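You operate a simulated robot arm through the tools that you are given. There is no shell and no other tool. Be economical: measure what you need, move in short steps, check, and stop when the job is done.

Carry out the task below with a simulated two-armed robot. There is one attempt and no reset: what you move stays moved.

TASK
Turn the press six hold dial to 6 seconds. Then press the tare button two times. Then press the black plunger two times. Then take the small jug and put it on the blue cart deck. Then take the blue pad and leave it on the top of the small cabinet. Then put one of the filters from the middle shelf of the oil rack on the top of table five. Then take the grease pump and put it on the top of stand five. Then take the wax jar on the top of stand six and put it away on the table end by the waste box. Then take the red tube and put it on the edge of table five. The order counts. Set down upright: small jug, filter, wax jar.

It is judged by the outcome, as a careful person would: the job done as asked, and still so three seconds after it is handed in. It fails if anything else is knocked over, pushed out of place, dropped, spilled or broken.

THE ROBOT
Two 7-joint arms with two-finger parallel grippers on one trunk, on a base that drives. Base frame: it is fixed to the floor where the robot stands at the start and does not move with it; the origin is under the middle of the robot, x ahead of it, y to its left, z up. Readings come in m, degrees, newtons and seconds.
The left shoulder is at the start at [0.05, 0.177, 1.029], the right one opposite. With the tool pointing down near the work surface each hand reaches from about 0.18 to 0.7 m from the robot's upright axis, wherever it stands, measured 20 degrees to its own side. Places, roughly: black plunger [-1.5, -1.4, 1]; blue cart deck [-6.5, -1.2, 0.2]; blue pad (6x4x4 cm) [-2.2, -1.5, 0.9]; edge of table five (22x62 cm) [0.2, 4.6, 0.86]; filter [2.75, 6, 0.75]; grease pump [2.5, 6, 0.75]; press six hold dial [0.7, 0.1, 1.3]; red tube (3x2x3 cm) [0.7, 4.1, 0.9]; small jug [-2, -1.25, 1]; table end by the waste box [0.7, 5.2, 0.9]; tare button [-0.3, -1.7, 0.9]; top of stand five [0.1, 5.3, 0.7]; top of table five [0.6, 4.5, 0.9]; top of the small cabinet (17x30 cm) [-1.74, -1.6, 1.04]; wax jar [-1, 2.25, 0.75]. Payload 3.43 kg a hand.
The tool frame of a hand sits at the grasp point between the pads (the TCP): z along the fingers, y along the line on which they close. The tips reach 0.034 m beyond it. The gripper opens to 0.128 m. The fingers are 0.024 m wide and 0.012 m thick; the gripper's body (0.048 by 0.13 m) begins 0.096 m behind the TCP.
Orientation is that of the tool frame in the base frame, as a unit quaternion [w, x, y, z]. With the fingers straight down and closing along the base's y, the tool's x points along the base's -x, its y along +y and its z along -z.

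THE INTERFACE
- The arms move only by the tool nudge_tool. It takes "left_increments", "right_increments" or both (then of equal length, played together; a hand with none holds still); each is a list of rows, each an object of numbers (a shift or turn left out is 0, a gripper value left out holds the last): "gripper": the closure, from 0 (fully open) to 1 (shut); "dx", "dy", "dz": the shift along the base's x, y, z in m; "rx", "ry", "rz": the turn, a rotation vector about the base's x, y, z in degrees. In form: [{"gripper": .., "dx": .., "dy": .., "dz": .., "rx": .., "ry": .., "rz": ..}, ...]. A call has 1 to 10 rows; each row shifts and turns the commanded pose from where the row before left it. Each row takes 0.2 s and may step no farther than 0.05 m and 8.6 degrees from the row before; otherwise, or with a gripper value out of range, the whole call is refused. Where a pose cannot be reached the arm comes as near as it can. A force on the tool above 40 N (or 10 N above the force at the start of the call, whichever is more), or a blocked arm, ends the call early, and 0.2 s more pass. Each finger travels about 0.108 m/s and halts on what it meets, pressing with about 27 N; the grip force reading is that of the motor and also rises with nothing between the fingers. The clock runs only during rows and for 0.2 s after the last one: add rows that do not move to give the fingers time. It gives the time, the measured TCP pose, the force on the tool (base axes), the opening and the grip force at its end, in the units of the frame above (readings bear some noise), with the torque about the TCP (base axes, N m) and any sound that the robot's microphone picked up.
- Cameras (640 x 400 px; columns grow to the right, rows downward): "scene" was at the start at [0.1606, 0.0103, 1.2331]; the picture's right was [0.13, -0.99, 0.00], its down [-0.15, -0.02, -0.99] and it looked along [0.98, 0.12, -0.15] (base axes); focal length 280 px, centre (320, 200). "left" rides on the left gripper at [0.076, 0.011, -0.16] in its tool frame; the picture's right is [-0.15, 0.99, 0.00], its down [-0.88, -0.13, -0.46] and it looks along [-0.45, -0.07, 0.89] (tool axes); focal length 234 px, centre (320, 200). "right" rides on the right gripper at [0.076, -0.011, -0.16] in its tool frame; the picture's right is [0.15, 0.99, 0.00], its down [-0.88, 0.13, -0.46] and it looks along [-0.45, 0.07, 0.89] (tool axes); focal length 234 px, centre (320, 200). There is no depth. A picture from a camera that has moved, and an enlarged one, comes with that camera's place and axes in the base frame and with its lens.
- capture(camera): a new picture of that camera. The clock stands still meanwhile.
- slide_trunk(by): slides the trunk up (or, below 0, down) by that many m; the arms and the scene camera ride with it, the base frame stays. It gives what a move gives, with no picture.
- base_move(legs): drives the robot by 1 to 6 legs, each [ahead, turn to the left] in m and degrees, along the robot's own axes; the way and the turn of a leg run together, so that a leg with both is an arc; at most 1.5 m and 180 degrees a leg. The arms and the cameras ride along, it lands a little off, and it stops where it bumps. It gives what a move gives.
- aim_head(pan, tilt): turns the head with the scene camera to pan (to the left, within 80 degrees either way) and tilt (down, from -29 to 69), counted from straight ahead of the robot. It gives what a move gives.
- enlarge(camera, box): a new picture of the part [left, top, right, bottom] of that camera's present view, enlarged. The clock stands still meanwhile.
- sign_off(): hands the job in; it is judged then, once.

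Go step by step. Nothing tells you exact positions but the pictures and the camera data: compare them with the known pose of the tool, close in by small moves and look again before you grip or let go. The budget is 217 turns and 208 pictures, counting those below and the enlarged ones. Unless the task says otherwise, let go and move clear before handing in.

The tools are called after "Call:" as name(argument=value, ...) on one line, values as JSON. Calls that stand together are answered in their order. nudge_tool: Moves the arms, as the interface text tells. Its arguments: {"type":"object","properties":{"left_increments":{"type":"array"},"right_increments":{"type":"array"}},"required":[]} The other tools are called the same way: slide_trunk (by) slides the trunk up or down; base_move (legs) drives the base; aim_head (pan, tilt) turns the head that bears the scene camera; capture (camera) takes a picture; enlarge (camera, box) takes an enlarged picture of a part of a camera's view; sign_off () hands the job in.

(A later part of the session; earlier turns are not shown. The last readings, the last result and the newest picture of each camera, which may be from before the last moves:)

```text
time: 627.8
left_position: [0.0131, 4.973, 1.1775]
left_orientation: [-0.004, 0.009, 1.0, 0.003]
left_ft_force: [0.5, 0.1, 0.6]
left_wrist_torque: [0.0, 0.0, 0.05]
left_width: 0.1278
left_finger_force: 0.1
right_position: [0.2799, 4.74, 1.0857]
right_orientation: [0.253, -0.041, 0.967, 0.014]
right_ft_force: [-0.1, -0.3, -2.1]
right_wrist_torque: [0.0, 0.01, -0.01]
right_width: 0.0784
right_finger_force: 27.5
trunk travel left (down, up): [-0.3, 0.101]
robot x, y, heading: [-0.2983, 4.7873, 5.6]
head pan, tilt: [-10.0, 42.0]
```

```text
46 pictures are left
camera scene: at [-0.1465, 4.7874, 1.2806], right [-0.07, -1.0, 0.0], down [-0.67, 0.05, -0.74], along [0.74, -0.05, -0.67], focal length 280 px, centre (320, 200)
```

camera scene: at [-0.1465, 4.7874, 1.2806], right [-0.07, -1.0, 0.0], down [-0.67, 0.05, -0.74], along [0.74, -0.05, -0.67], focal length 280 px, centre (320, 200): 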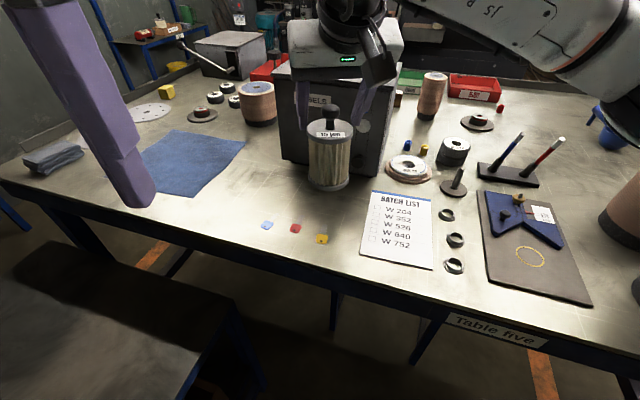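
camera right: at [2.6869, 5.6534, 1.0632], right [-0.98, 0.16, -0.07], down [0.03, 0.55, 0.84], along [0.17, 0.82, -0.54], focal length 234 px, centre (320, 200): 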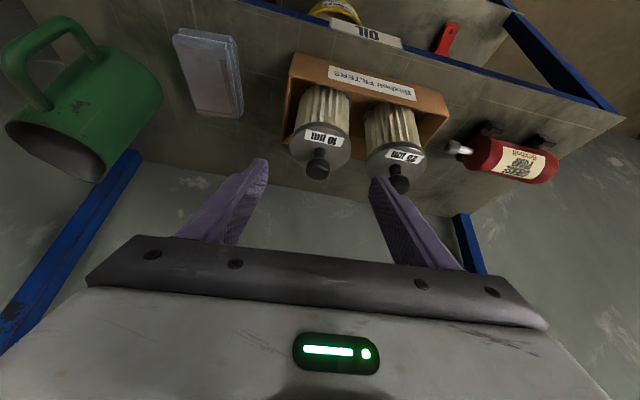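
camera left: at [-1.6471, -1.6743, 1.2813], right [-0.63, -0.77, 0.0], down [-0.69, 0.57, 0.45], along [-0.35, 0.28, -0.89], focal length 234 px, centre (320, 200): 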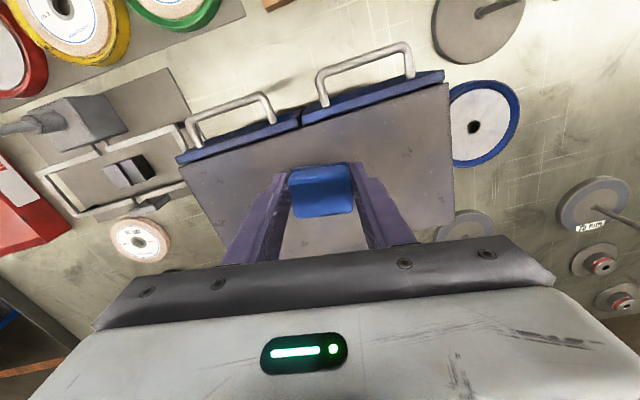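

Call:
nudge_tool(right_increments=[{"dz": -0.01}, {"dz": -0.008}, {"dz": -0.006}, {}])

Call:
nudge_tool(right_increments=[{"dz": -0.004}, {"dz": -0.004}, {"dz": -0.004}, {}])

Call:
nudge_tool(right_increments=[{"dz": -0.004}, {"dz": -0.004}, {}])

```text
time: 628.8
left_position: [0.0146, 4.9739, 1.1787]
left_orientation: [-0.003, 0.011, 1.0, 0.002]
left_ft_force: [-0.1, -0.1, -0.4]
left_wrist_torque: [0.01, 0.01, -0.03]
left_width: 0.128
left_finger_force: 0.1
right_position: [0.2803, 4.7377, 1.0621]
right_orientation: [0.252, -0.041, 0.967, 0.013]
right_ft_force: [0.3, 0.5, -2.0]
right_wrist_torque: [0.01, -0.02, -0.01]
right_width: 0.0782
right_finger_force: 27.3
trunk travel left (down, up): [-0.3, 0.101]
robot x, y, heading: [-0.2988, 4.7879, 5.5]
head pan, tilt: [-10.0, 42.0]
```

```text
time: 629.8
left_position: [0.015, 4.9737, 1.1781]
left_orientation: [-0.003, 0.011, 1.0, 0.003]
left_ft_force: [0.2, 0.6, 0.1]
left_wrist_torque: [-0.01, 0.01, -0.01]
left_width: 0.1278
left_finger_force: 0.1
right_position: [0.2776, 4.7388, 1.051]
right_orientation: [0.252, -0.041, 0.967, 0.014]
right_ft_force: [0.6, 0.2, -1.6]
right_wrist_torque: [0.01, 0.01, -0.02]
right_width: 0.0784
right_finger_force: 27.0
trunk travel left (down, up): [-0.3, 0.101]
robot x, y, heading: [-0.298, 4.788, 5.9]
head pan, tilt: [-10.0, 42.0]
```

```text
time: 630.6
left_position: [0.0152, 4.973, 1.1787]
left_orientation: [-0.004, 0.011, 1.0, 0.003]
left_ft_force: [0.3, -0.4, -0.7]
left_wrist_torque: [0.02, 0.02, 0.0]
left_width: 0.128
left_finger_force: 0.0
right_position: [0.2765, 4.7376, 1.0413]
right_orientation: [0.252, -0.04, 0.967, 0.013]
right_ft_force: [0.6, 0.0, -2.9]
right_wrist_torque: [0.0, 0.05, 0.0]
right_width: 0.0781
right_finger_force: 27.1
trunk travel left (down, up): [-0.3, 0.101]
robot x, y, heading: [-0.296, 4.7874, 5.8]
head pan, tilt: [-10.0, 42.0]
```

Call:
nudge_tool(right_increments=[{"dz": -0.004}, {"dz": -0.004}, {"dz": -0.003}, {}])

Call:
nudge_tool(right_increments=[{"dz": -0.004}, {"dz": -0.004}, {"dz": -0.003}, {}])

Call:
enlarge(camera="scene", box=[260, 60, 420, 260])

```text
time: 631.6
left_position: [0.014, 4.9729, 1.1784]
left_orientation: [-0.003, 0.01, 1.0, 0.002]
left_ft_force: [0.0, -0.7, 0.2]
left_wrist_torque: [0.01, -0.01, -0.01]
left_width: 0.128
left_finger_force: 0.1
right_position: [0.2781, 4.7373, 1.0304]
right_orientation: [0.252, -0.04, 0.967, 0.014]
right_ft_force: [-0.7, 0.3, -2.0]
right_wrist_torque: [0.0, -0.03, 0.0]
right_width: 0.0781
right_finger_force: 26.8
trunk travel left (down, up): [-0.3, 0.101]
robot x, y, heading: [-0.2996, 4.7861, 5.9]
head pan, tilt: [-10.0, 42.0]
```

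```text
time: 632.6
left_position: [0.0148, 4.9728, 1.178]
left_orientation: [-0.004, 0.01, 1.0, 0.003]
left_ft_force: [0.3, 0.1, 0.1]
left_wrist_torque: [0.0, 0.01, 0.0]
left_width: 0.128
left_finger_force: 0.1
right_position: [0.2781, 4.737, 1.0194]
right_orientation: [0.252, -0.041, 0.967, 0.014]
right_ft_force: [-0.9, -0.2, -2.5]
right_wrist_torque: [-0.01, -0.01, 0.01]
right_width: 0.0781
right_finger_force: 26.8
trunk travel left (down, up): [-0.3, 0.101]
robot x, y, heading: [-0.2984, 4.7868, 5.8]
head pan, tilt: [-10.0, 42.0]
```

```text
2.00 times, centred on (340, 160) of scene
camera zoom: at [-0.1464, 4.7874, 1.2806], right [-0.07, -1.0, 0.0], down [-0.67, 0.05, -0.74], along [0.74, -0.05, -0.67], focal length 559 px, centre (280, 280)
```

zoom: 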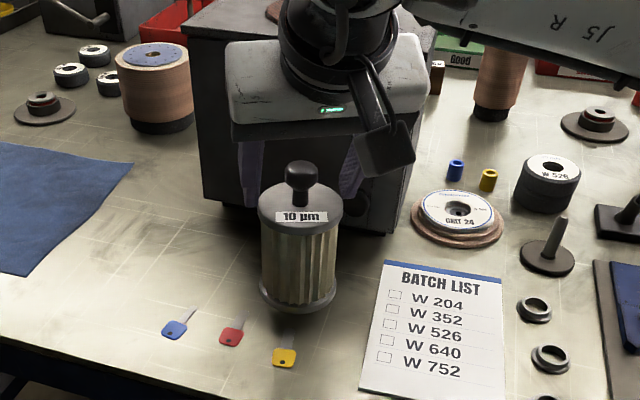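

Call:
nudge_tool(right_increments=[{"dz": -0.004}, {"dz": -0.004}, {"dz": -0.003}, {}])

Call:
nudge_tool(right_increments=[{"dz": -0.003}, {"dz": -0.003}, {}])

Call:
nudge_tool(right_increments=[{"dz": -0.003}, {"dz": -0.003}, {}])

```text
time: 633.6
left_position: [0.016, 4.9735, 1.1783]
left_orientation: [-0.003, 0.011, 1.0, 0.003]
left_ft_force: [0.2, 0.2, 0.1]
left_wrist_torque: [0.04, 0.01, 0.01]
left_width: 0.1282
left_finger_force: 0.0
right_position: [0.2799, 4.7382, 1.0095]
right_orientation: [0.252, -0.041, 0.967, 0.014]
right_ft_force: [-0.1, -0.2, -2.8]
right_wrist_torque: [-0.02, 0.0, -0.02]
right_width: 0.0784
right_finger_force: 26.9
trunk travel left (down, up): [-0.3, 0.101]
robot x, y, heading: [-0.2983, 4.7881, 6.0]
head pan, tilt: [-10.0, 42.0]
```

```text
time: 634.4
left_position: [0.014, 4.9732, 1.1778]
left_orientation: [-0.004, 0.01, 1.0, 0.002]
left_ft_force: [0.5, 0.7, 0.1]
left_wrist_torque: [-0.01, 0.01, 0.0]
left_width: 0.1282
left_finger_force: 0.0
right_position: [0.2772, 4.7372, 1.0023]
right_orientation: [0.252, -0.041, 0.967, 0.013]
right_ft_force: [0.5, 0.0, -1.9]
right_wrist_torque: [0.03, 0.01, -0.01]
right_width: 0.0783
right_finger_force: 26.8
trunk travel left (down, up): [-0.3, 0.101]
robot x, y, heading: [-0.3017, 4.7861, 5.5]
head pan, tilt: [-10.0, 42.0]
```

```text
time: 635.2
left_position: [0.0151, 4.9731, 1.1779]
left_orientation: [-0.004, 0.011, 1.0, 0.003]
left_ft_force: [-0.2, 0.4, 0.8]
left_wrist_torque: [-0.02, -0.01, 0.03]
left_width: 0.128
left_finger_force: 0.1
right_position: [0.2771, 4.7373, 0.9977]
right_orientation: [0.253, -0.041, 0.967, 0.014]
right_ft_force: [-0.5, -0.4, -0.1]
right_wrist_torque: [-0.03, -0.09, -0.01]
right_width: 0.0781
right_finger_force: 27.3
trunk travel left (down, up): [-0.3, 0.101]
robot x, y, heading: [-0.297, 4.7855, 6.1]
head pan, tilt: [-10.0, 42.0]
```

Contact begins. A few mm more, then open and back away along the tool axis.

Call:
nudge_tool(right_increments=[{"dz": -0.003}, {"dz": -0.002}, {}])

Call:
nudge_tool(right_increments=[{"gripper": 0.3}, {"gripper": 0.15}, {}, {"dx": -0.015, "dz": 0.026}, {"dx": -0.02, "dz": 0.035}, {"dx": -0.02, "dz": 0.035}, {"dx": -0.02, "dz": 0.035}, {"dx": -0.03, "dy": -0.02, "dz": 0.02}, {}])

Call:
capture(camera="scene")

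```text
time: 636.0
left_position: [0.0134, 4.9721, 1.1783]
left_orientation: [-0.002, 0.01, 1.0, 0.002]
left_ft_force: [0.3, -0.7, -0.9]
left_wrist_torque: [0.01, 0.02, 0.02]
left_width: 0.128
left_finger_force: 0.0
right_position: [0.277, 4.7384, 0.997]
right_orientation: [0.255, -0.04, 0.966, 0.014]
right_ft_force: [-4.6, -1.6, 18.1]
right_wrist_torque: [0.0, -0.24, 0.07]
right_width: 0.0782
right_finger_force: 26.9
trunk travel left (down, up): [-0.3, 0.101]
robot x, y, heading: [-0.298, 4.7897, 5.9]
head pan, tilt: [-10.0, 42.0]
```

```text
time: 638.0
left_position: [0.0143, 4.9739, 1.1783]
left_orientation: [-0.003, 0.011, 1.0, 0.002]
left_ft_force: [0.5, 0.3, -0.7]
left_wrist_torque: [-0.03, -0.02, 0.0]
left_width: 0.1279
left_finger_force: 0.0
right_position: [0.1743, 4.7197, 1.1416]
right_orientation: [0.252, -0.04, 0.967, 0.012]
right_ft_force: [-0.5, 0.2, -0.5]
right_wrist_torque: [0.0, 0.01, 0.03]
right_width: 0.109
right_finger_force: 0.0
trunk travel left (down, up): [-0.3, 0.101]
robot x, y, heading: [-0.297, 4.787, 5.7]
head pan, tilt: [-10.0, 42.0]
```

```text
44 pictures are left
camera scene: at [-0.1464, 4.7877, 1.2806], right [-0.07, -1.0, 0.0], down [-0.67, 0.05, -0.74], along [0.74, -0.05, -0.67], focal length 280 px, centre (320, 200)
```

scene: 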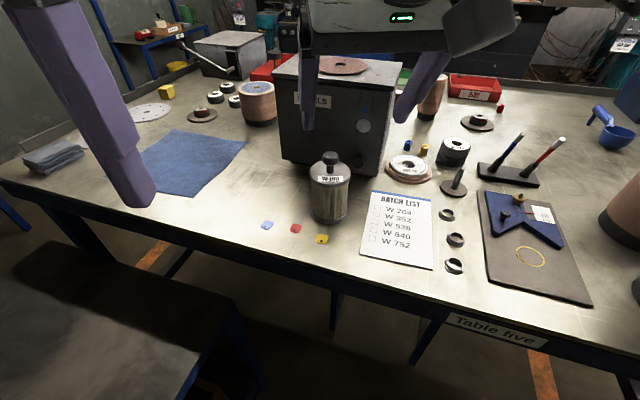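

The filter stands upright on table five. Next the grease pump: tuck the right arm and drive back to the oil rack.

Call:
nudge_tool(right_increments=[{"dx": -0.045, "dz": 0.01}, {"dx": -0.045, "dy": -0.01, "dz": 0.01}, {"dx": -0.03, "dy": -0.02}, {}])

Call:
base_move(legs=[[-0.4, 0], [0, 60.7], [0.8, 0], [0.79, 0], [0, -85.8], [1.27, 0]])

```text
time: 639.0
left_position: [0.0151, 4.9729, 1.1792]
left_orientation: [-0.003, 0.01, 1.0, 0.003]
left_ft_force: [-0.3, 0.1, 0.8]
left_wrist_torque: [0.0, 0.01, -0.03]
left_width: 0.128
left_finger_force: 0.1
right_position: [0.0523, 4.6882, 1.1609]
right_orientation: [0.251, -0.04, 0.967, 0.013]
right_ft_force: [-0.8, 0.1, 0.5]
right_wrist_torque: [0.01, -0.03, 0.05]
right_width: 0.1092
right_finger_force: 0.0
trunk travel left (down, up): [-0.3, 0.101]
robot x, y, heading: [-0.3004, 4.7852, 5.8]
head pan, tilt: [-10.0, 42.0]
```

```text
time: 661.5
left_position: [1.4234, 5.9041, 1.1782]
left_orientation: [-0.002, 0.213, 0.977, 0.003]
left_ft_force: [-0.1, -0.3, -0.1]
left_wrist_torque: [0.0, 0.03, 0.03]
left_width: 0.1281
left_finger_force: 0.0
right_position: [1.3431, 5.6264, 1.1614]
right_orientation: [0.25, 0.156, 0.955, -0.038]
right_ft_force: [0.7, 0.0, 0.2]
right_wrist_torque: [-0.02, 0.02, -0.03]
right_width: 0.1086
right_finger_force: 0.1
trunk travel left (down, up): [-0.3, 0.101]
robot x, y, heading: [1.0629, 5.8571, -17.8]
head pan, tilt: [-10.0, 42.0]
```

Call:
base_move(legs=[[0, -3.6], [1.36, 0], [0, 94.9]])

Call:
slide_trunk(by=-0.17)

Call:
aim_head(pan=0, tilt=35)

Call:
capture(camera="scene")

```text
time: 672.8
left_position: [2.2874, 5.709, 1.1782]
left_orientation: [-0.004, -0.527, 0.85, 0.001]
left_ft_force: [-1.2, 0.0, 0.2]
left_wrist_torque: [0.01, 0.0, 0.01]
left_width: 0.1281
left_finger_force: 0.0
right_position: [2.5619, 5.6229, 1.162]
right_orientation: [0.206, -0.553, 0.794, 0.147]
right_ft_force: [-0.8, -0.2, 0.1]
right_wrist_torque: [-0.02, 0.03, 0.02]
right_width: 0.1086
right_finger_force: 0.1
trunk travel left (down, up): [-0.3, 0.101]
robot x, y, heading: [2.3249, 5.3488, 70.8]
head pan, tilt: [-10.0, 42.0]
```

```text
time: 674.7
left_position: [2.2869, 5.7088, 1.0085]
left_orientation: [-0.003, -0.528, 0.85, 0.001]
left_ft_force: [-0.4, -0.5, -0.5]
left_wrist_torque: [0.02, 0.0, 0.0]
left_width: 0.1281
left_finger_force: 0.0
right_position: [2.5614, 5.6227, 0.9922]
right_orientation: [0.205, -0.553, 0.794, 0.146]
right_ft_force: [-0.4, 0.1, 0.2]
right_wrist_torque: [0.02, 0.04, 0.0]
right_width: 0.1089
right_finger_force: 0.1
trunk travel left (down, up): [-0.13, 0.271]
robot x, y, heading: [2.3217, 5.3464, 70.9]
head pan, tilt: [-10.0, 42.0]
```

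```text
time: 675.4
left_position: [2.2857, 5.7084, 1.0076]
left_orientation: [-0.004, -0.527, 0.85, 0.0]
left_ft_force: [-0.2, 0.5, 0.3]
left_wrist_torque: [0.02, -0.03, 0.0]
left_width: 0.1281
left_finger_force: 0.2
right_position: [2.5613, 5.6225, 0.9927]
right_orientation: [0.205, -0.553, 0.794, 0.147]
right_ft_force: [1.2, 0.5, -0.3]
right_wrist_torque: [0.02, -0.01, 0.05]
right_width: 0.1088
right_finger_force: 0.0
trunk travel left (down, up): [-0.13, 0.271]
robot x, y, heading: [2.3218, 5.3459, 70.8]
head pan, tilt: [0.0, 35.0]
```

```text
43 pictures are left
camera scene: at [2.3737, 5.4944, 1.1211], right [0.94, -0.33, 0.0], down [-0.19, -0.54, -0.82], along [0.27, 0.77, -0.57], focal length 280 px, centre (320, 200)
```

scene: 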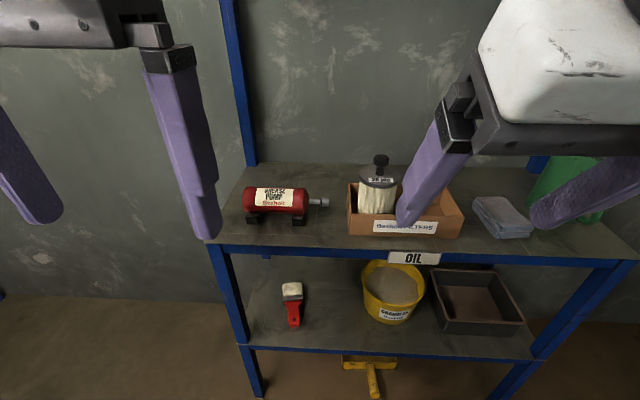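

I'll rotate the left gripper so it closes front-to-back across the pump, and drive 0.1 m closer.

Call:
nudge_tool(left_increments=[{"rz": 8.5}, {"rz": 8.5}, {"rz": 8.5}, {"rz": 8.5}, {"rz": 8.5}, {"rz": 8.5}, {"rz": 8.5}, {"rz": 8.5}, {"rz": 8.5}, {"rz": 8.5}])

Call:
base_move(legs=[[0.1, 0]])

```text
time: 677.6
left_position: [2.2874, 5.7082, 1.0083]
left_orientation: [0.003, 0.963, -0.269, 0.003]
left_ft_force: [0.7, -0.4, 0.5]
left_wrist_torque: [-0.01, 0.0, 0.0]
left_width: 0.128
left_finger_force: 0.2
right_position: [2.561, 5.6229, 0.9918]
right_orientation: [0.206, -0.553, 0.794, 0.147]
right_ft_force: [-0.7, -0.7, -0.7]
right_wrist_torque: [0.01, -0.04, 0.01]
right_width: 0.1088
right_finger_force: 0.0
trunk travel left (down, up): [-0.13, 0.271]
robot x, y, heading: [2.3229, 5.3446, 70.6]
head pan, tilt: [0.0, 35.0]
```

```text
time: 678.8
left_position: [2.3205, 5.802, 1.0074]
left_orientation: [0.004, 0.963, -0.27, 0.002]
left_ft_force: [0.4, 0.5, 0.1]
left_wrist_torque: [-0.02, 0.02, 0.02]
left_width: 0.1278
left_finger_force: 0.2
right_position: [2.5949, 5.7157, 0.9927]
right_orientation: [0.206, -0.553, 0.794, 0.148]
right_ft_force: [0.3, 0.1, 0.1]
right_wrist_torque: [-0.01, -0.02, -0.02]
right_width: 0.109
right_finger_force: 0.0
trunk travel left (down, up): [-0.13, 0.271]
robot x, y, heading: [2.3551, 5.4377, 71.1]
head pan, tilt: [0.0, 35.0]
```

Call:
nudge_tool(left_increments=[{"dz": -0.035, "rz": 4}, {"dz": -0.035, "rz": 4}, {"dx": 0.025, "dy": 0.0324}, {"dx": 0.025, "dy": 0.0324}, {"dx": 0.025, "dy": 0.0324}, {"dx": 0.025, "dy": 0.0324}, {"dx": 0.0245, "dy": 0.0324}, {}])

Call:
capture(camera="left")

Call:
capture(camera="scene")

```text
time: 680.5
left_position: [2.444, 5.9645, 0.938]
left_orientation: [0.003, 0.979, -0.203, 0.003]
left_ft_force: [0.6, -0.3, 0.3]
left_wrist_torque: [0.01, -0.02, 0.0]
left_width: 0.1281
left_finger_force: 0.0
right_position: [2.5937, 5.7161, 0.9918]
right_orientation: [0.204, -0.553, 0.795, 0.146]
right_ft_force: [-0.1, 0.0, -0.2]
right_wrist_torque: [-0.02, 0.02, 0.0]
right_width: 0.1087
right_finger_force: 0.0
trunk travel left (down, up): [-0.13, 0.271]
robot x, y, heading: [2.3564, 5.4385, 70.8]
head pan, tilt: [0.0, 35.0]
```

```text
42 pictures are left
camera left: at [2.5093, 5.9254, 1.0965], right [-0.53, -0.85, 0.0], down [-0.76, 0.47, 0.45], along [-0.38, 0.23, -0.89], focal length 234 px, centre (320, 200)
```

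left: 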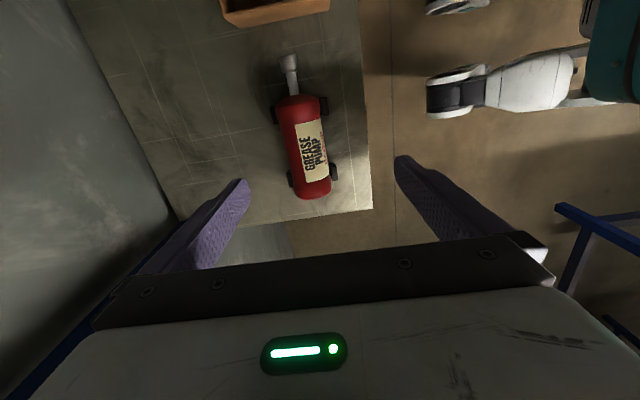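

```text
41 pictures are left
camera scene: at [2.4064, 5.5877, 1.1211], right [0.94, -0.33, 0.0], down [-0.19, -0.54, -0.82], along [0.27, 0.77, -0.57], focal length 280 px, centre (320, 200)
```

scene: 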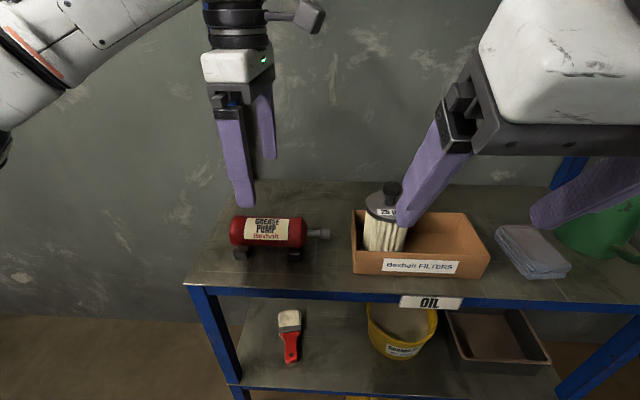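

Nearly aligned; I'll shift 2 cm to grip mid-body between its feet, descend and close.

Call:
nudge_tool(left_increments=[{"dx": 0.016, "dy": 0.01, "dz": -0.02}, {"dz": -0.03}, {"dz": -0.03}, {"dz": -0.03}, {"dz": -0.02}, {}])

Call:
capture(camera="left")

```text
time: 682.0
left_position: [2.4599, 5.9773, 0.8056]
left_orientation: [0.003, 0.98, -0.201, 0.002]
left_ft_force: [0.7, -0.4, 0.7]
left_wrist_torque: [0.0, 0.0, 0.02]
left_width: 0.1279
left_finger_force: 0.1
right_position: [2.5946, 5.7165, 0.9922]
right_orientation: [0.205, -0.554, 0.794, 0.147]
right_ft_force: [-0.1, 0.5, 0.1]
right_wrist_torque: [-0.01, -0.04, -0.02]
right_width: 0.1088
right_finger_force: 0.2
trunk travel left (down, up): [-0.13, 0.271]
robot x, y, heading: [2.3547, 5.4406, 70.6]
head pan, tilt: [0.0, 35.0]
```

```text
40 pictures are left
camera left: at [2.5256, 5.9373, 0.9644], right [-0.53, -0.85, 0.0], down [-0.76, 0.47, 0.45], along [-0.38, 0.23, -0.89], focal length 234 px, centre (320, 200)
```

left: 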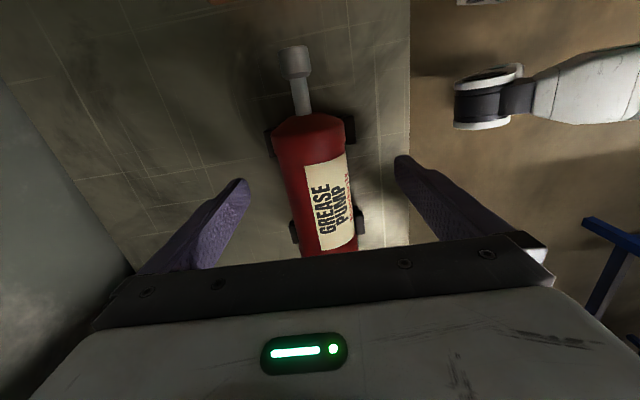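

Call:
nudge_tool(left_increments=[{"gripper": 0.4}, {"gripper": 1}, {}, {}, {}, {"dz": 0.01}, {"dz": 0.03}, {"dz": 0.03}, {"dz": 0.03}, {}])

Call:
capture(camera="left")

```text
time: 684.1
left_position: [2.46, 5.9721, 0.9086]
left_orientation: [0.003, 0.979, -0.201, 0.003]
left_ft_force: [-0.5, 0.2, -4.1]
left_wrist_torque: [-0.07, -0.09, -0.02]
left_width: 0.056
left_finger_force: 26.9
right_position: [2.5954, 5.7158, 0.9924]
right_orientation: [0.205, -0.553, 0.794, 0.147]
right_ft_force: [0.1, -0.1, 0.5]
right_wrist_torque: [0.02, 0.02, 0.01]
right_width: 0.1088
right_finger_force: 0.0
trunk travel left (down, up): [-0.13, 0.271]
robot x, y, heading: [2.3569, 5.4405, 70.6]
head pan, tilt: [0.0, 35.0]
```

```text
39 pictures are left
camera left: at [2.526, 5.9337, 1.0673], right [-0.53, -0.85, 0.01], down [-0.76, 0.47, 0.45], along [-0.38, 0.23, -0.89], focal length 234 px, centre (320, 200)
```

left: 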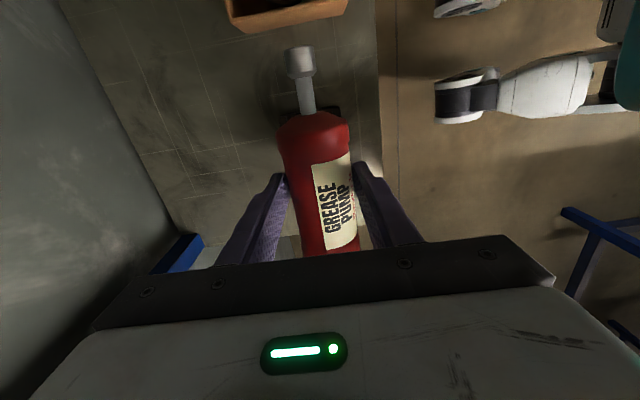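

Pump gripped. I'll draw it out from the rack and drive to stand five.

Call:
nudge_tool(left_increments=[{"dx": -0.024, "dy": -0.035}, {"dx": -0.024, "dy": -0.035}, {"dx": -0.024, "dy": -0.035}, {"dx": -0.024, "dy": -0.035}, {"dx": -0.02, "dy": -0.03}, {"dz": 0.045}, {}])

Call:
base_move(legs=[[-0.12, 0], [0, 89.4], [1.3, 0], [1.27, 0], [0, 84.4], [0.82, 0]])

```text
time: 685.8
left_position: [2.3436, 5.8061, 0.9515]
left_orientation: [0.003, 0.979, -0.202, 0.003]
left_ft_force: [0.1, 1.1, -3.9]
left_wrist_torque: [0.0, -0.02, 0.0]
left_width: 0.0562
left_finger_force: 27.3
right_position: [2.5949, 5.7156, 0.9919]
right_orientation: [0.205, -0.553, 0.794, 0.147]
right_ft_force: [1.3, -0.5, 0.7]
right_wrist_torque: [0.01, 0.02, -0.02]
right_width: 0.1089
right_finger_force: 0.0
trunk travel left (down, up): [-0.13, 0.271]
robot x, y, heading: [2.3522, 5.4386, 70.9]
head pan, tilt: [0.0, 35.0]
```

```text
time: 710.3
left_position: [-0.4177, 4.9864, 0.9511]
left_orientation: [-0.003, 0.23, 0.973, 0.003]
left_ft_force: [0.0, -0.4, -3.9]
left_wrist_torque: [0.01, 0.03, 0.02]
left_width: 0.0561
left_finger_force: 27.3
right_position: [-0.6615, 5.0903, 0.9918]
right_orientation: [0.141, 0.81, 0.53, -0.209]
right_ft_force: [0.1, 0.5, 0.2]
right_wrist_torque: [-0.03, 0.03, -0.01]
right_width: 0.1085
right_finger_force: 0.1
trunk travel left (down, up): [-0.13, 0.271]
robot x, y, heading: [-0.4052, 5.3483, -112.3]
head pan, tilt: [0.0, 35.0]
```

Call:
base_move(legs=[[0, 91.3]])

Call:
aim_head(pan=15, tilt=50)

Call:
capture(camera="scene")

```text
time: 714.6
left_position: [-0.042, 5.3546, 0.9505]
left_orientation: [-0.005, -0.54, 0.842, 0.001]
left_ft_force: [0.6, -0.3, -4.3]
left_wrist_torque: [-0.05, -0.02, -0.02]
left_width: 0.0562
left_finger_force: 26.8
right_position: [-0.138, 5.1066, 0.9938]
right_orientation: [0.248, 0.184, 0.95, -0.045]
right_ft_force: [-1.0, 0.0, -0.6]
right_wrist_torque: [-0.01, -0.01, 0.01]
right_width: 0.1086
right_finger_force: 0.1
trunk travel left (down, up): [-0.13, 0.271]
robot x, y, heading: [-0.4073, 5.3526, -20.6]
head pan, tilt: [0.0, 35.0]
```

```text
time: 715.4
left_position: [-0.0429, 5.3534, 0.9497]
left_orientation: [-0.004, -0.539, 0.842, -0.001]
left_ft_force: [-0.1, 0.2, -4.5]
left_wrist_torque: [-0.02, 0.01, 0.0]
left_width: 0.0563
left_finger_force: 26.2
right_position: [-0.1381, 5.107, 0.9919]
right_orientation: [0.249, 0.183, 0.95, -0.045]
right_ft_force: [-0.4, 0.0, 0.3]
right_wrist_torque: [0.01, 0.03, 0.01]
right_width: 0.1091
right_finger_force: 0.1
trunk travel left (down, up): [-0.13, 0.271]
robot x, y, heading: [-0.4118, 5.3511, -20.9]
head pan, tilt: [15.0, 50.0]
```

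```text
38 pictures are left
camera scene: at [-0.2672, 5.3185, 1.0994], right [-0.1, -0.99, 0.0], down [-0.76, 0.08, -0.64], along [0.64, -0.07, -0.77], focal length 280 px, centre (320, 200)
```

scene: 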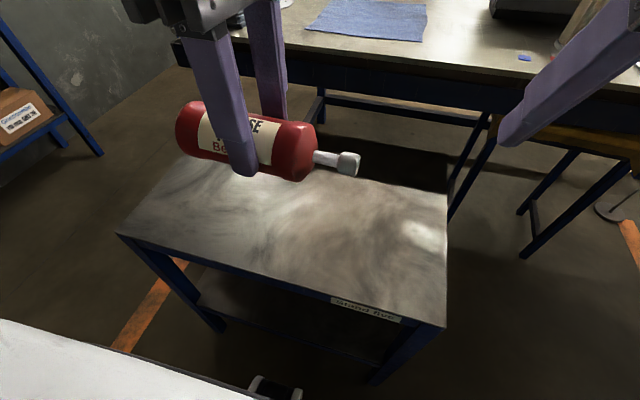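

Call:
enlarge(camera="scene", box=[160, 80, 380, 200])

```text
2.91 times, centred on (270, 140) of scene
camera zoom: at [-0.2672, 5.3185, 1.0994], right [-0.1, -0.99, 0.0], down [-0.76, 0.08, -0.64], along [0.64, -0.07, -0.77], focal length 814 px, centre (466, 374)
```

zoom: 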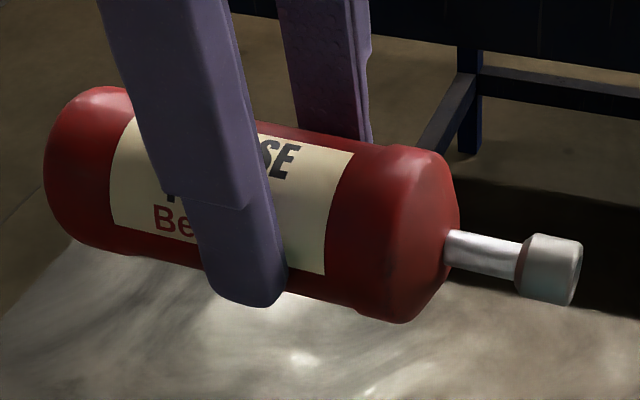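

The pump is a plain cylinder, so I'll lay it down gently in the middle of stand five, keeping fingers close while releasing.

Call:
nudge_tool(left_increments=[{"dx": 0.031, "dy": -0.006}, {"dx": 0.031, "dy": -0.006}, {"dx": 0.031, "dy": -0.006}, {"dz": -0.04}, {"dz": -0.04}, {"dz": -0.04}, {"dz": -0.02}, {}])

Call:
capture(camera="scene")

```text
time: 717.2
left_position: [0.0521, 5.3341, 0.8084]
left_orientation: [-0.004, -0.539, 0.843, 0.0]
left_ft_force: [0.3, -0.2, -3.7]
left_wrist_torque: [-0.04, 0.0, -0.02]
left_width: 0.0563
left_finger_force: 27.2
right_position: [-0.1395, 5.1062, 0.9921]
right_orientation: [0.248, 0.183, 0.95, -0.045]
right_ft_force: [0.7, -0.8, 0.7]
right_wrist_torque: [-0.02, 0.02, 0.02]
right_width: 0.109
right_finger_force: 0.0
trunk travel left (down, up): [-0.13, 0.271]
robot x, y, heading: [-0.4094, 5.3506, -20.7]
head pan, tilt: [15.0, 50.0]
```

```text
36 pictures are left
camera scene: at [-0.2671, 5.3185, 1.0993], right [-0.1, -0.99, 0.0], down [-0.76, 0.08, -0.64], along [0.64, -0.06, -0.77], focal length 280 px, centre (320, 200)
```

scene: 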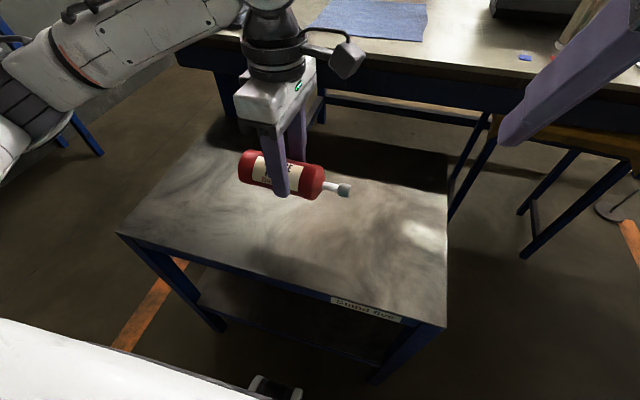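

Call:
nudge_tool(left_increments=[{"dz": -0.02}, {"dz": -0.015}, {"dz": -0.01}, {"dz": -0.005}, {}])

Call:
nudge_tool(left_increments=[{"dz": -0.004}, {"dz": -0.004}, {"dz": -0.004}, {}])

Call:
nudge_tool(left_increments=[{"dz": -0.004}, {"dz": -0.004}, {}])

```text
time: 718.4
left_position: [0.0508, 5.3354, 0.7593]
left_orientation: [-0.004, -0.539, 0.842, -0.001]
left_ft_force: [0.4, -0.1, -4.4]
left_wrist_torque: [-0.01, -0.01, -0.01]
left_width: 0.056
left_finger_force: 27.0
right_position: [-0.1379, 5.1067, 0.9927]
right_orientation: [0.249, 0.183, 0.95, -0.044]
right_ft_force: [-0.8, 0.4, 0.3]
right_wrist_torque: [0.02, 0.0, 0.02]
right_width: 0.109
right_finger_force: 0.0
trunk travel left (down, up): [-0.13, 0.271]
robot x, y, heading: [-0.4048, 5.3524, -20.9]
head pan, tilt: [15.0, 50.0]
```

```text
time: 719.4
left_position: [0.051, 5.3361, 0.7471]
left_orientation: [-0.004, -0.539, 0.842, 0.0]
left_ft_force: [0.3, 0.6, -4.4]
left_wrist_torque: [0.0, 0.01, -0.01]
left_width: 0.0561
left_finger_force: 26.9
right_position: [-0.1388, 5.1068, 0.9923]
right_orientation: [0.248, 0.183, 0.95, -0.044]
right_ft_force: [-0.5, 0.4, -0.8]
right_wrist_torque: [-0.01, 0.0, -0.02]
right_width: 0.1088
right_finger_force: 0.0
trunk travel left (down, up): [-0.13, 0.271]
robot x, y, heading: [-0.4092, 5.3502, -20.4]
head pan, tilt: [15.0, 50.0]
```

```text
time: 720.2
left_position: [0.05, 5.3366, 0.7392]
left_orientation: [-0.004, -0.539, 0.842, 0.0]
left_ft_force: [0.5, 0.2, -4.7]
left_wrist_torque: [-0.04, 0.0, 0.01]
left_width: 0.056
left_finger_force: 27.2
right_position: [-0.1388, 5.1061, 0.9912]
right_orientation: [0.248, 0.183, 0.95, -0.044]
right_ft_force: [-0.2, -0.5, -0.6]
right_wrist_torque: [0.02, 0.0, -0.03]
right_width: 0.1087
right_finger_force: 0.1
trunk travel left (down, up): [-0.13, 0.271]
robot x, y, heading: [-0.4074, 5.3503, -20.8]
head pan, tilt: [15.0, 50.0]
```

Call:
nudge_tool(left_increments=[{"dz": -0.004}, {"dz": -0.004}, {"dz": -0.003}, {}])

Call:
nudge_tool(left_increments=[{"dz": -0.003}, {"dz": -0.003}, {}])

Call:
nudge_tool(left_increments=[{"dz": -0.003}, {"dz": -0.003}, {}])

```text
time: 721.2
left_position: [0.0494, 5.3373, 0.728]
left_orientation: [-0.004, -0.539, 0.842, 0.0]
left_ft_force: [0.0, 0.3, -3.8]
left_wrist_torque: [-0.07, 0.0, 0.02]
left_width: 0.0562
left_finger_force: 26.5
right_position: [-0.1396, 5.1072, 0.9922]
right_orientation: [0.248, 0.183, 0.95, -0.045]
right_ft_force: [-0.5, 0.4, 0.8]
right_wrist_torque: [0.01, 0.03, -0.01]
right_width: 0.1088
right_finger_force: 0.0
trunk travel left (down, up): [-0.13, 0.271]
robot x, y, heading: [-0.4093, 5.3557, -21.0]
head pan, tilt: [15.0, 50.0]
```

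```text
time: 722.0
left_position: [0.05, 5.337, 0.7235]
left_orientation: [-0.004, -0.539, 0.842, 0.0]
left_ft_force: [0.4, 0.4, -3.8]
left_wrist_torque: [-0.04, -0.01, 0.01]
left_width: 0.0562
left_finger_force: 26.9
right_position: [-0.1392, 5.1063, 0.9918]
right_orientation: [0.248, 0.184, 0.95, -0.045]
right_ft_force: [-0.2, 0.5, 0.5]
right_wrist_torque: [-0.02, 0.0, -0.03]
right_width: 0.1086
right_finger_force: 0.0
trunk travel left (down, up): [-0.13, 0.271]
robot x, y, heading: [-0.4095, 5.3547, -20.8]
head pan, tilt: [15.0, 50.0]
```

```text
time: 722.8
left_position: [0.0503, 5.3367, 0.718]
left_orientation: [-0.005, -0.538, 0.843, 0.0]
left_ft_force: [1.1, 0.3, -5.1]
left_wrist_torque: [-0.03, 0.04, -0.06]
left_width: 0.056
left_finger_force: 27.0
right_position: [-0.1384, 5.1072, 0.9926]
right_orientation: [0.248, 0.184, 0.95, -0.045]
right_ft_force: [-0.3, -0.2, -0.7]
right_wrist_torque: [0.06, 0.03, 0.01]
right_width: 0.1087
right_finger_force: 0.1
trunk travel left (down, up): [-0.13, 0.271]
robot x, y, heading: [-0.4096, 5.3506, -20.5]
head pan, tilt: [15.0, 50.0]
```

Call:
capture(camera="scene")

Call:
nudge_tool(left_increments=[{"dz": -0.004}, {"dz": -0.004}, {}])

```text
35 pictures are left
camera scene: at [-0.2671, 5.3185, 1.0993], right [-0.1, -0.99, 0.0], down [-0.76, 0.08, -0.64], along [0.64, -0.06, -0.77], focal length 280 px, centre (320, 200)
```

scene: 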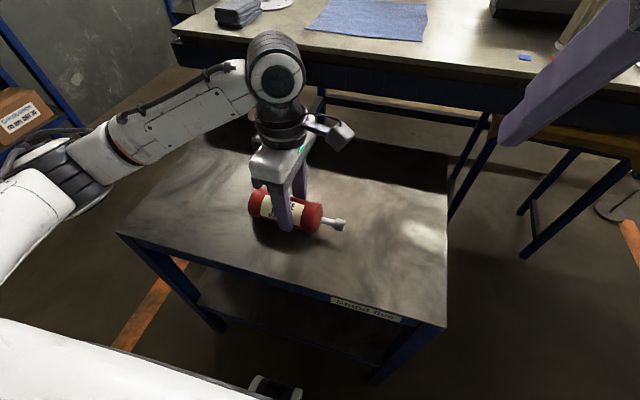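

```text
time: 723.6
left_position: [0.0496, 5.3359, 0.7122]
left_orientation: [-0.003, -0.539, 0.842, -0.001]
left_ft_force: [-4.5, 5.6, 21.3]
left_wrist_torque: [0.18, 0.18, 0.11]
left_width: 0.0562
left_finger_force: 27.0
right_position: [-0.1407, 5.1071, 0.9931]
right_orientation: [0.25, 0.183, 0.95, -0.045]
right_ft_force: [0.4, 0.0, -0.3]
right_wrist_torque: [-0.01, 0.01, 0.04]
right_width: 0.109
right_finger_force: 0.0
trunk travel left (down, up): [-0.13, 0.271]
robot x, y, heading: [-0.4108, 5.3534, -20.6]
head pan, tilt: [15.0, 50.0]
```

Contact. Relax and open slowly, with fingers staying close.

Call:
nudge_tool(left_increments=[{"dz": 0.002}, {"gripper": 0.52}, {"gripper": 0.48}, {"gripper": 0.44}, {}, {}])

Call:
capture(camera="left")

```text
time: 725.0
left_position: [0.0494, 5.3369, 0.7111]
left_orientation: [-0.004, -0.538, 0.843, 0.0]
left_ft_force: [0.2, 0.0, 0.0]
left_wrist_torque: [0.0, -0.04, 0.01]
left_width: 0.0717
left_finger_force: 0.1
right_position: [-0.1371, 5.1068, 0.9921]
right_orientation: [0.248, 0.183, 0.95, -0.045]
right_ft_force: [-0.7, 0.4, 0.0]
right_wrist_torque: [-0.01, 0.01, 0.0]
right_width: 0.1087
right_finger_force: 0.1
trunk travel left (down, up): [-0.13, 0.271]
robot x, y, heading: [-0.4088, 5.3519, -20.5]
head pan, tilt: [15.0, 50.0]
```

```text
34 pictures are left
camera left: at [0.0104, 5.2732, 0.8704], right [-0.84, 0.55, 0.0], down [0.49, 0.75, 0.45], along [0.24, 0.38, -0.89], focal length 234 px, centre (320, 200)
```

left: 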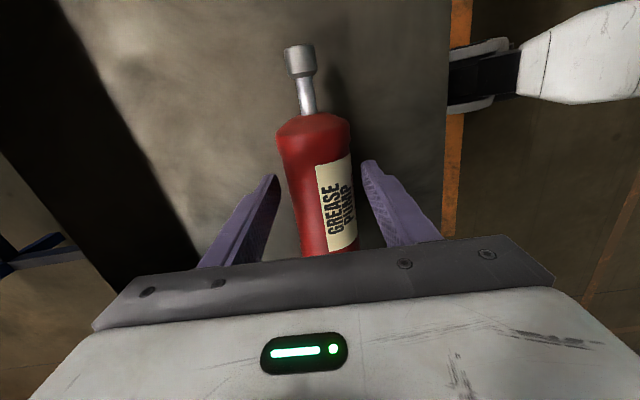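

Pump rests between the fingers. Open wider and rise vertically, then check it stays put.

Call:
nudge_tool(left_increments=[{"gripper": 0.25}, {"gripper": 0.1}, {}, {"dz": 0.03}, {"dz": 0.04}, {"dz": 0.045}, {"dz": 0.045}, {"dz": 0.045}, {"dz": 0.045}])

Call:
capture(camera="scene")

```text
time: 727.0
left_position: [0.051, 5.3341, 0.9648]
left_orientation: [-0.003, -0.538, 0.843, 0.001]
left_ft_force: [0.6, 0.4, -0.7]
left_wrist_torque: [0.01, 0.04, -0.01]
left_width: 0.1153
left_finger_force: 0.0
right_position: [-0.1396, 5.1056, 0.9928]
right_orientation: [0.249, 0.182, 0.95, -0.044]
right_ft_force: [0.2, 0.2, 0.6]
right_wrist_torque: [-0.01, 0.01, 0.0]
right_width: 0.1089
right_finger_force: 0.1
trunk travel left (down, up): [-0.13, 0.271]
robot x, y, heading: [-0.4097, 5.3542, -20.7]
head pan, tilt: [15.0, 50.0]
```

```text
33 pictures are left
camera scene: at [-0.2676, 5.3185, 1.0994], right [-0.1, -0.99, 0.0], down [-0.76, 0.08, -0.64], along [0.64, -0.06, -0.77], focal length 280 px, centre (320, 200)
```

scene: 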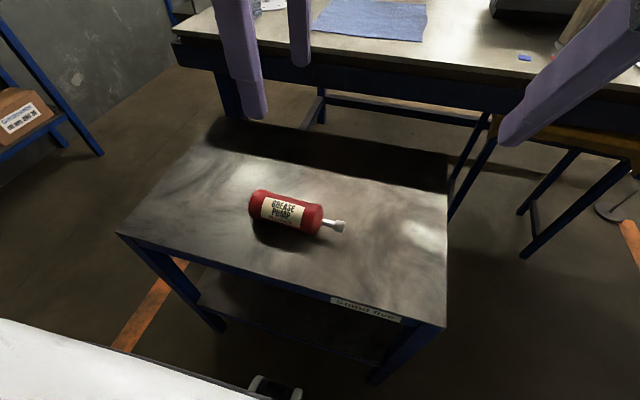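

Pump is lying still on stand five. Next the wax jar on stand six: reset the left wrist and drive there.

Call:
nudge_tool(left_increments=[{"rz": -8.5, "dx": -0.03, "dz": 0.02}, {"rz": -8.5, "dx": -0.03, "dz": 0.02}, {"rz": -8.5, "dx": -0.02, "dz": 0.02}, {"rz": -8.5}, {"rz": -8.5}, {"rz": -8.5}, {"rz": -8.5}, {"rz": -8.5}, {"rz": -8.5}, {"rz": -8.5, "gripper": 0}])

Call:
base_move(legs=[[-0.12, 0], [0, -92.3], [1.2, 0], [1.0, 0], [1.0, 0], [0, 85]])

Call:
aim_head(pan=15, tilt=40)

Call:
capture(camera="scene")

```text
time: 729.2
left_position: [-0.0295, 5.336, 1.023]
left_orientation: [-0.003, 0.173, 0.985, 0.003]
left_ft_force: [0.1, -0.9, 0.9]
left_wrist_torque: [0.03, -0.02, 0.01]
left_width: 0.1282
left_finger_force: 0.1
right_position: [-0.1385, 5.1068, 0.9926]
right_orientation: [0.249, 0.183, 0.95, -0.044]
right_ft_force: [0.0, -0.2, 0.3]
right_wrist_torque: [-0.02, 0.01, 0.01]
right_width: 0.1088
right_finger_force: 0.1
trunk travel left (down, up): [-0.13, 0.271]
robot x, y, heading: [-0.4093, 5.3524, -20.9]
head pan, tilt: [15.0, 50.0]
```

```text
time: 753.1
left_position: [-1.2461, 2.3368, 1.0211]
left_orientation: [-0.003, 0.221, 0.975, 0.003]
left_ft_force: [0.8, 0.1, -0.3]
left_wrist_torque: [0.02, 0.0, -0.01]
left_width: 0.1278
left_finger_force: 0.1
right_position: [-1.3767, 2.1175, 0.9917]
right_orientation: [0.246, 0.231, 0.94, -0.057]
right_ft_force: [-0.1, 0.6, -0.2]
right_wrist_torque: [0.0, 0.0, 0.01]
right_width: 0.1088
right_finger_force: 0.0
trunk travel left (down, up): [-0.13, 0.271]
robot x, y, heading: [-1.6234, 2.3919, -26.3]
head pan, tilt: [15.0, 50.0]
```

```text
time: 753.8
left_position: [-1.2445, 2.3362, 1.0217]
left_orientation: [-0.004, 0.221, 0.975, 0.003]
left_ft_force: [0.0, -0.1, -0.4]
left_wrist_torque: [-0.01, 0.03, 0.0]
left_width: 0.1278
left_finger_force: 0.0
right_position: [-1.3768, 2.1192, 0.9923]
right_orientation: [0.246, 0.231, 0.94, -0.057]
right_ft_force: [0.1, 0.1, -0.8]
right_wrist_torque: [0.01, 0.0, 0.02]
right_width: 0.1091
right_finger_force: 0.2
trunk travel left (down, up): [-0.13, 0.271]
robot x, y, heading: [-1.6194, 2.391, -26.4]
head pan, tilt: [15.0, 40.0]
```

```text
32 pictures are left
camera scene: at [-1.4755, 2.3408, 1.1135], right [-0.2, -0.98, 0.0], down [-0.63, 0.13, -0.77], along [0.75, -0.15, -0.64], focal length 280 px, centre (320, 200)
```

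scene: 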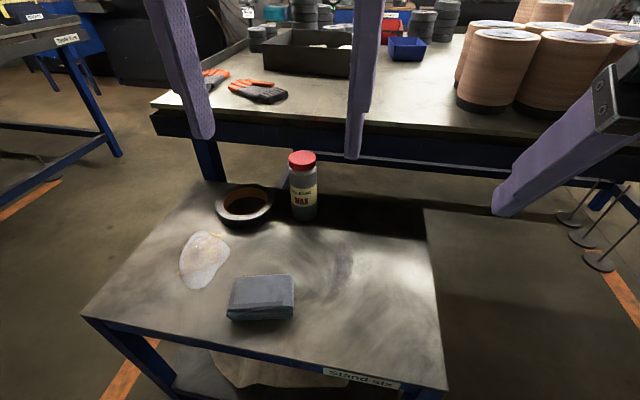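

The wax jar (red cap) is at about [-1.003, 2.282], next to a bowl and close to table six's edge. I'll tilt the left hand 20° back and go to a pre-grasp above it.

Call:
nudge_tool(left_increments=[{"rx": -2.96, "ry": -5.97, "dx": 0.04, "dy": -0.007, "gripper": 0.28}, {"rx": -2.96, "ry": -5.97, "dx": 0.04, "dy": -0.007}, {"rx": -2.96, "ry": -5.97, "dx": 0.04, "dy": -0.007}, {"dx": 0.04, "dy": -0.006}, {"dx": 0.038, "dy": -0.006}, {"dz": -0.04}, {"dz": -0.04}, {"dz": -0.035}, {}])

Call:
capture(camera="left")

```text
time: 755.8
left_position: [-1.0451, 2.3024, 0.9046]
left_orientation: [0.166, 0.217, 0.961, -0.038]
left_ft_force: [0.0, -0.6, 0.2]
left_wrist_torque: [0.02, 0.03, -0.01]
left_width: 0.0923
left_finger_force: 0.1
right_position: [-1.3769, 2.1184, 0.9931]
right_orientation: [0.247, 0.231, 0.94, -0.057]
right_ft_force: [-0.6, -0.9, 0.2]
right_wrist_torque: [-0.01, 0.02, -0.02]
right_width: 0.1089
right_finger_force: 0.0
trunk travel left (down, up): [-0.13, 0.271]
robot x, y, heading: [-1.622, 2.389, -26.2]
head pan, tilt: [15.0, 40.0]
```

```text
31 pictures are left
camera left: at [-1.1519, 2.3674, 1.0274], right [0.55, 0.83, 0.05], down [0.55, -0.41, 0.73], along [0.62, -0.37, -0.69], focal length 234 px, centre (320, 200)
```

left: 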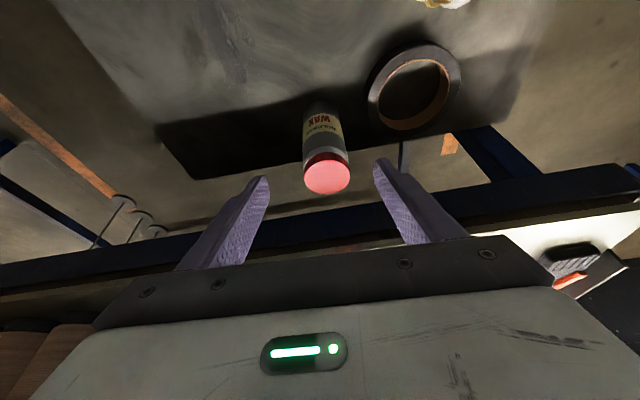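

Aligned; approach along the tool axis and close.

Call:
nudge_tool(left_increments=[{"dx": 0.009, "dy": -0.0035, "dz": -0.026}, {"dx": 0.009, "dy": -0.0035, "dz": -0.026}, {"dx": 0.009, "dy": -0.0035, "dz": -0.026}, {"dx": 0.009, "dy": -0.0035, "dz": -0.026}, {"dx": 0.009, "dy": -0.0035, "dz": -0.026}, {}])

Call:
capture(camera="left")

```text
time: 757.2
left_position: [-1.0038, 2.2871, 0.7759]
left_orientation: [0.166, 0.217, 0.961, -0.037]
left_ft_force: [0.1, 0.1, 0.3]
left_wrist_torque: [0.01, 0.02, -0.02]
left_width: 0.0921
left_finger_force: 0.1
right_position: [-1.376, 2.12, 0.9914]
right_orientation: [0.246, 0.231, 0.939, -0.057]
right_ft_force: [0.1, -0.6, 1.0]
right_wrist_torque: [0.0, -0.02, 0.0]
right_width: 0.1088
right_finger_force: 0.1
trunk travel left (down, up): [-0.13, 0.271]
robot x, y, heading: [-1.6205, 2.3874, -26.6]
head pan, tilt: [15.0, 40.0]
```

```text
30 pictures are left
camera left: at [-1.1107, 2.3508, 0.8995], right [0.55, 0.83, 0.05], down [0.55, -0.41, 0.73], along [0.62, -0.37, -0.69], focal length 234 px, centre (320, 200)
```

left: 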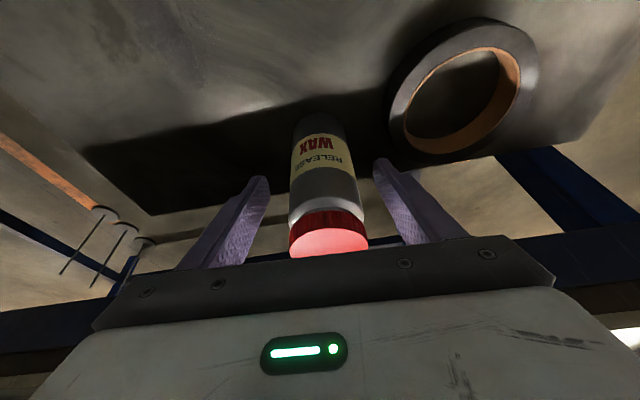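

Call:
nudge_tool(left_increments=[{"gripper": 0.5}, {"gripper": 1}, {}, {}, {"dz": 0.01}, {"dz": 0.03}, {"dz": 0.04}, {"dz": 0.04}, {"dx": -0.03, "dy": 0.012, "dz": 0.02}, {"dx": -0.03, "dy": 0.012, "dz": 0.02}])

Call:
nudge_tool(left_increments=[{"dx": -0.04, "dy": 0.016}, {"dx": -0.04, "dy": 0.016}, {"dx": -0.04, "dy": 0.016}, {"dz": 0.04}, {"dz": 0.04}, {}])

Call:
capture(camera="scene")

```text
time: 759.4
left_position: [-1.0624, 2.3072, 0.9347]
left_orientation: [0.166, 0.217, 0.961, -0.039]
left_ft_force: [0.2, -0.2, -3.7]
left_wrist_torque: [0.03, 0.07, -0.02]
left_width: 0.0586
left_finger_force: 27.3
right_position: [-1.3766, 2.1191, 0.9921]
right_orientation: [0.246, 0.231, 0.94, -0.057]
right_ft_force: [0.2, 0.1, -0.1]
right_wrist_torque: [0.0, 0.0, 0.0]
right_width: 0.1092
right_finger_force: 0.1
trunk travel left (down, up): [-0.13, 0.271]
robot x, y, heading: [-1.6206, 2.3918, -26.6]
head pan, tilt: [15.0, 40.0]
```

```text
time: 760.8
left_position: [-1.1805, 2.3559, 1.0158]
left_orientation: [0.166, 0.217, 0.961, -0.037]
left_ft_force: [-0.4, 0.3, -4.3]
left_wrist_torque: [0.03, 0.08, 0.01]
left_width: 0.0588
left_finger_force: 27.1
right_position: [-1.3772, 2.1193, 0.9925]
right_orientation: [0.246, 0.231, 0.939, -0.058]
right_ft_force: [1.5, -0.5, 0.8]
right_wrist_torque: [-0.01, -0.01, -0.01]
right_width: 0.1086
right_finger_force: 0.0
trunk travel left (down, up): [-0.13, 0.271]
robot x, y, heading: [-1.6186, 2.3904, -26.2]
head pan, tilt: [15.0, 40.0]
```

```text
29 pictures are left
camera scene: at [-1.4752, 2.3408, 1.1135], right [-0.2, -0.98, 0.0], down [-0.63, 0.13, -0.77], along [0.75, -0.15, -0.64], focal length 280 px, centre (320, 200)
```

scene: 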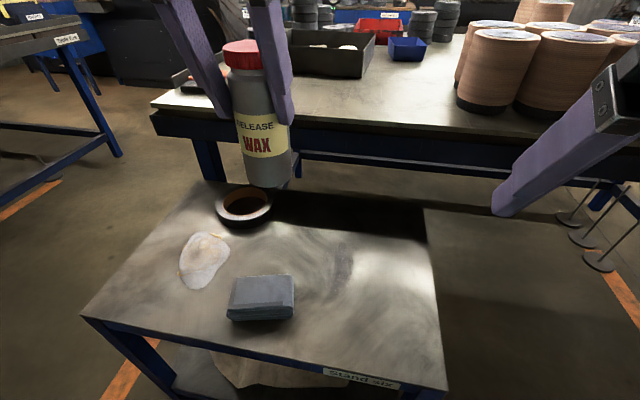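

Jar held upright. I'll raise the trunk and drive to the far end of table five.

Call:
slide_trunk(by=0.17)

Call:
base_move(legs=[[-0.15, 0], [0, 93.2], [1.4, 0], [1.35, 0], [1.35, 0]])

```text
time: 762.7
left_position: [-1.1799, 2.3549, 1.1848]
left_orientation: [0.166, 0.218, 0.961, -0.038]
left_ft_force: [0.3, 0.5, -4.0]
left_wrist_torque: [0.05, 0.11, 0.02]
left_width: 0.0586
left_finger_force: 27.1
right_position: [-1.3759, 2.1196, 1.162]
right_orientation: [0.246, 0.231, 0.94, -0.057]
right_ft_force: [0.4, 0.0, 0.0]
right_wrist_torque: [0.03, -0.01, 0.0]
right_width: 0.1088
right_finger_force: 0.1
trunk travel left (down, up): [-0.3, 0.101]
robot x, y, heading: [-1.6217, 2.3902, -26.5]
head pan, tilt: [15.0, 40.0]
```

```text
time: 787.5
left_position: [-0.0757, 6.6858, 1.1861]
left_orientation: [0.14, -0.555, 0.814, 0.096]
left_ft_force: [-0.9, -0.9, -3.4]
left_wrist_torque: [-0.09, 0.01, 0.01]
left_width: 0.0585
left_finger_force: 27.1
right_position: [0.1743, 6.5077, 1.1618]
right_orientation: [0.209, -0.532, 0.808, 0.142]
right_ft_force: [-0.4, -0.5, 0.6]
right_wrist_torque: [0.01, -0.01, -0.02]
right_width: 0.109
right_finger_force: 0.0
trunk travel left (down, up): [-0.3, 0.101]
robot x, y, heading: [-0.0753, 6.2425, 67.6]
head pan, tilt: [15.0, 40.0]
```

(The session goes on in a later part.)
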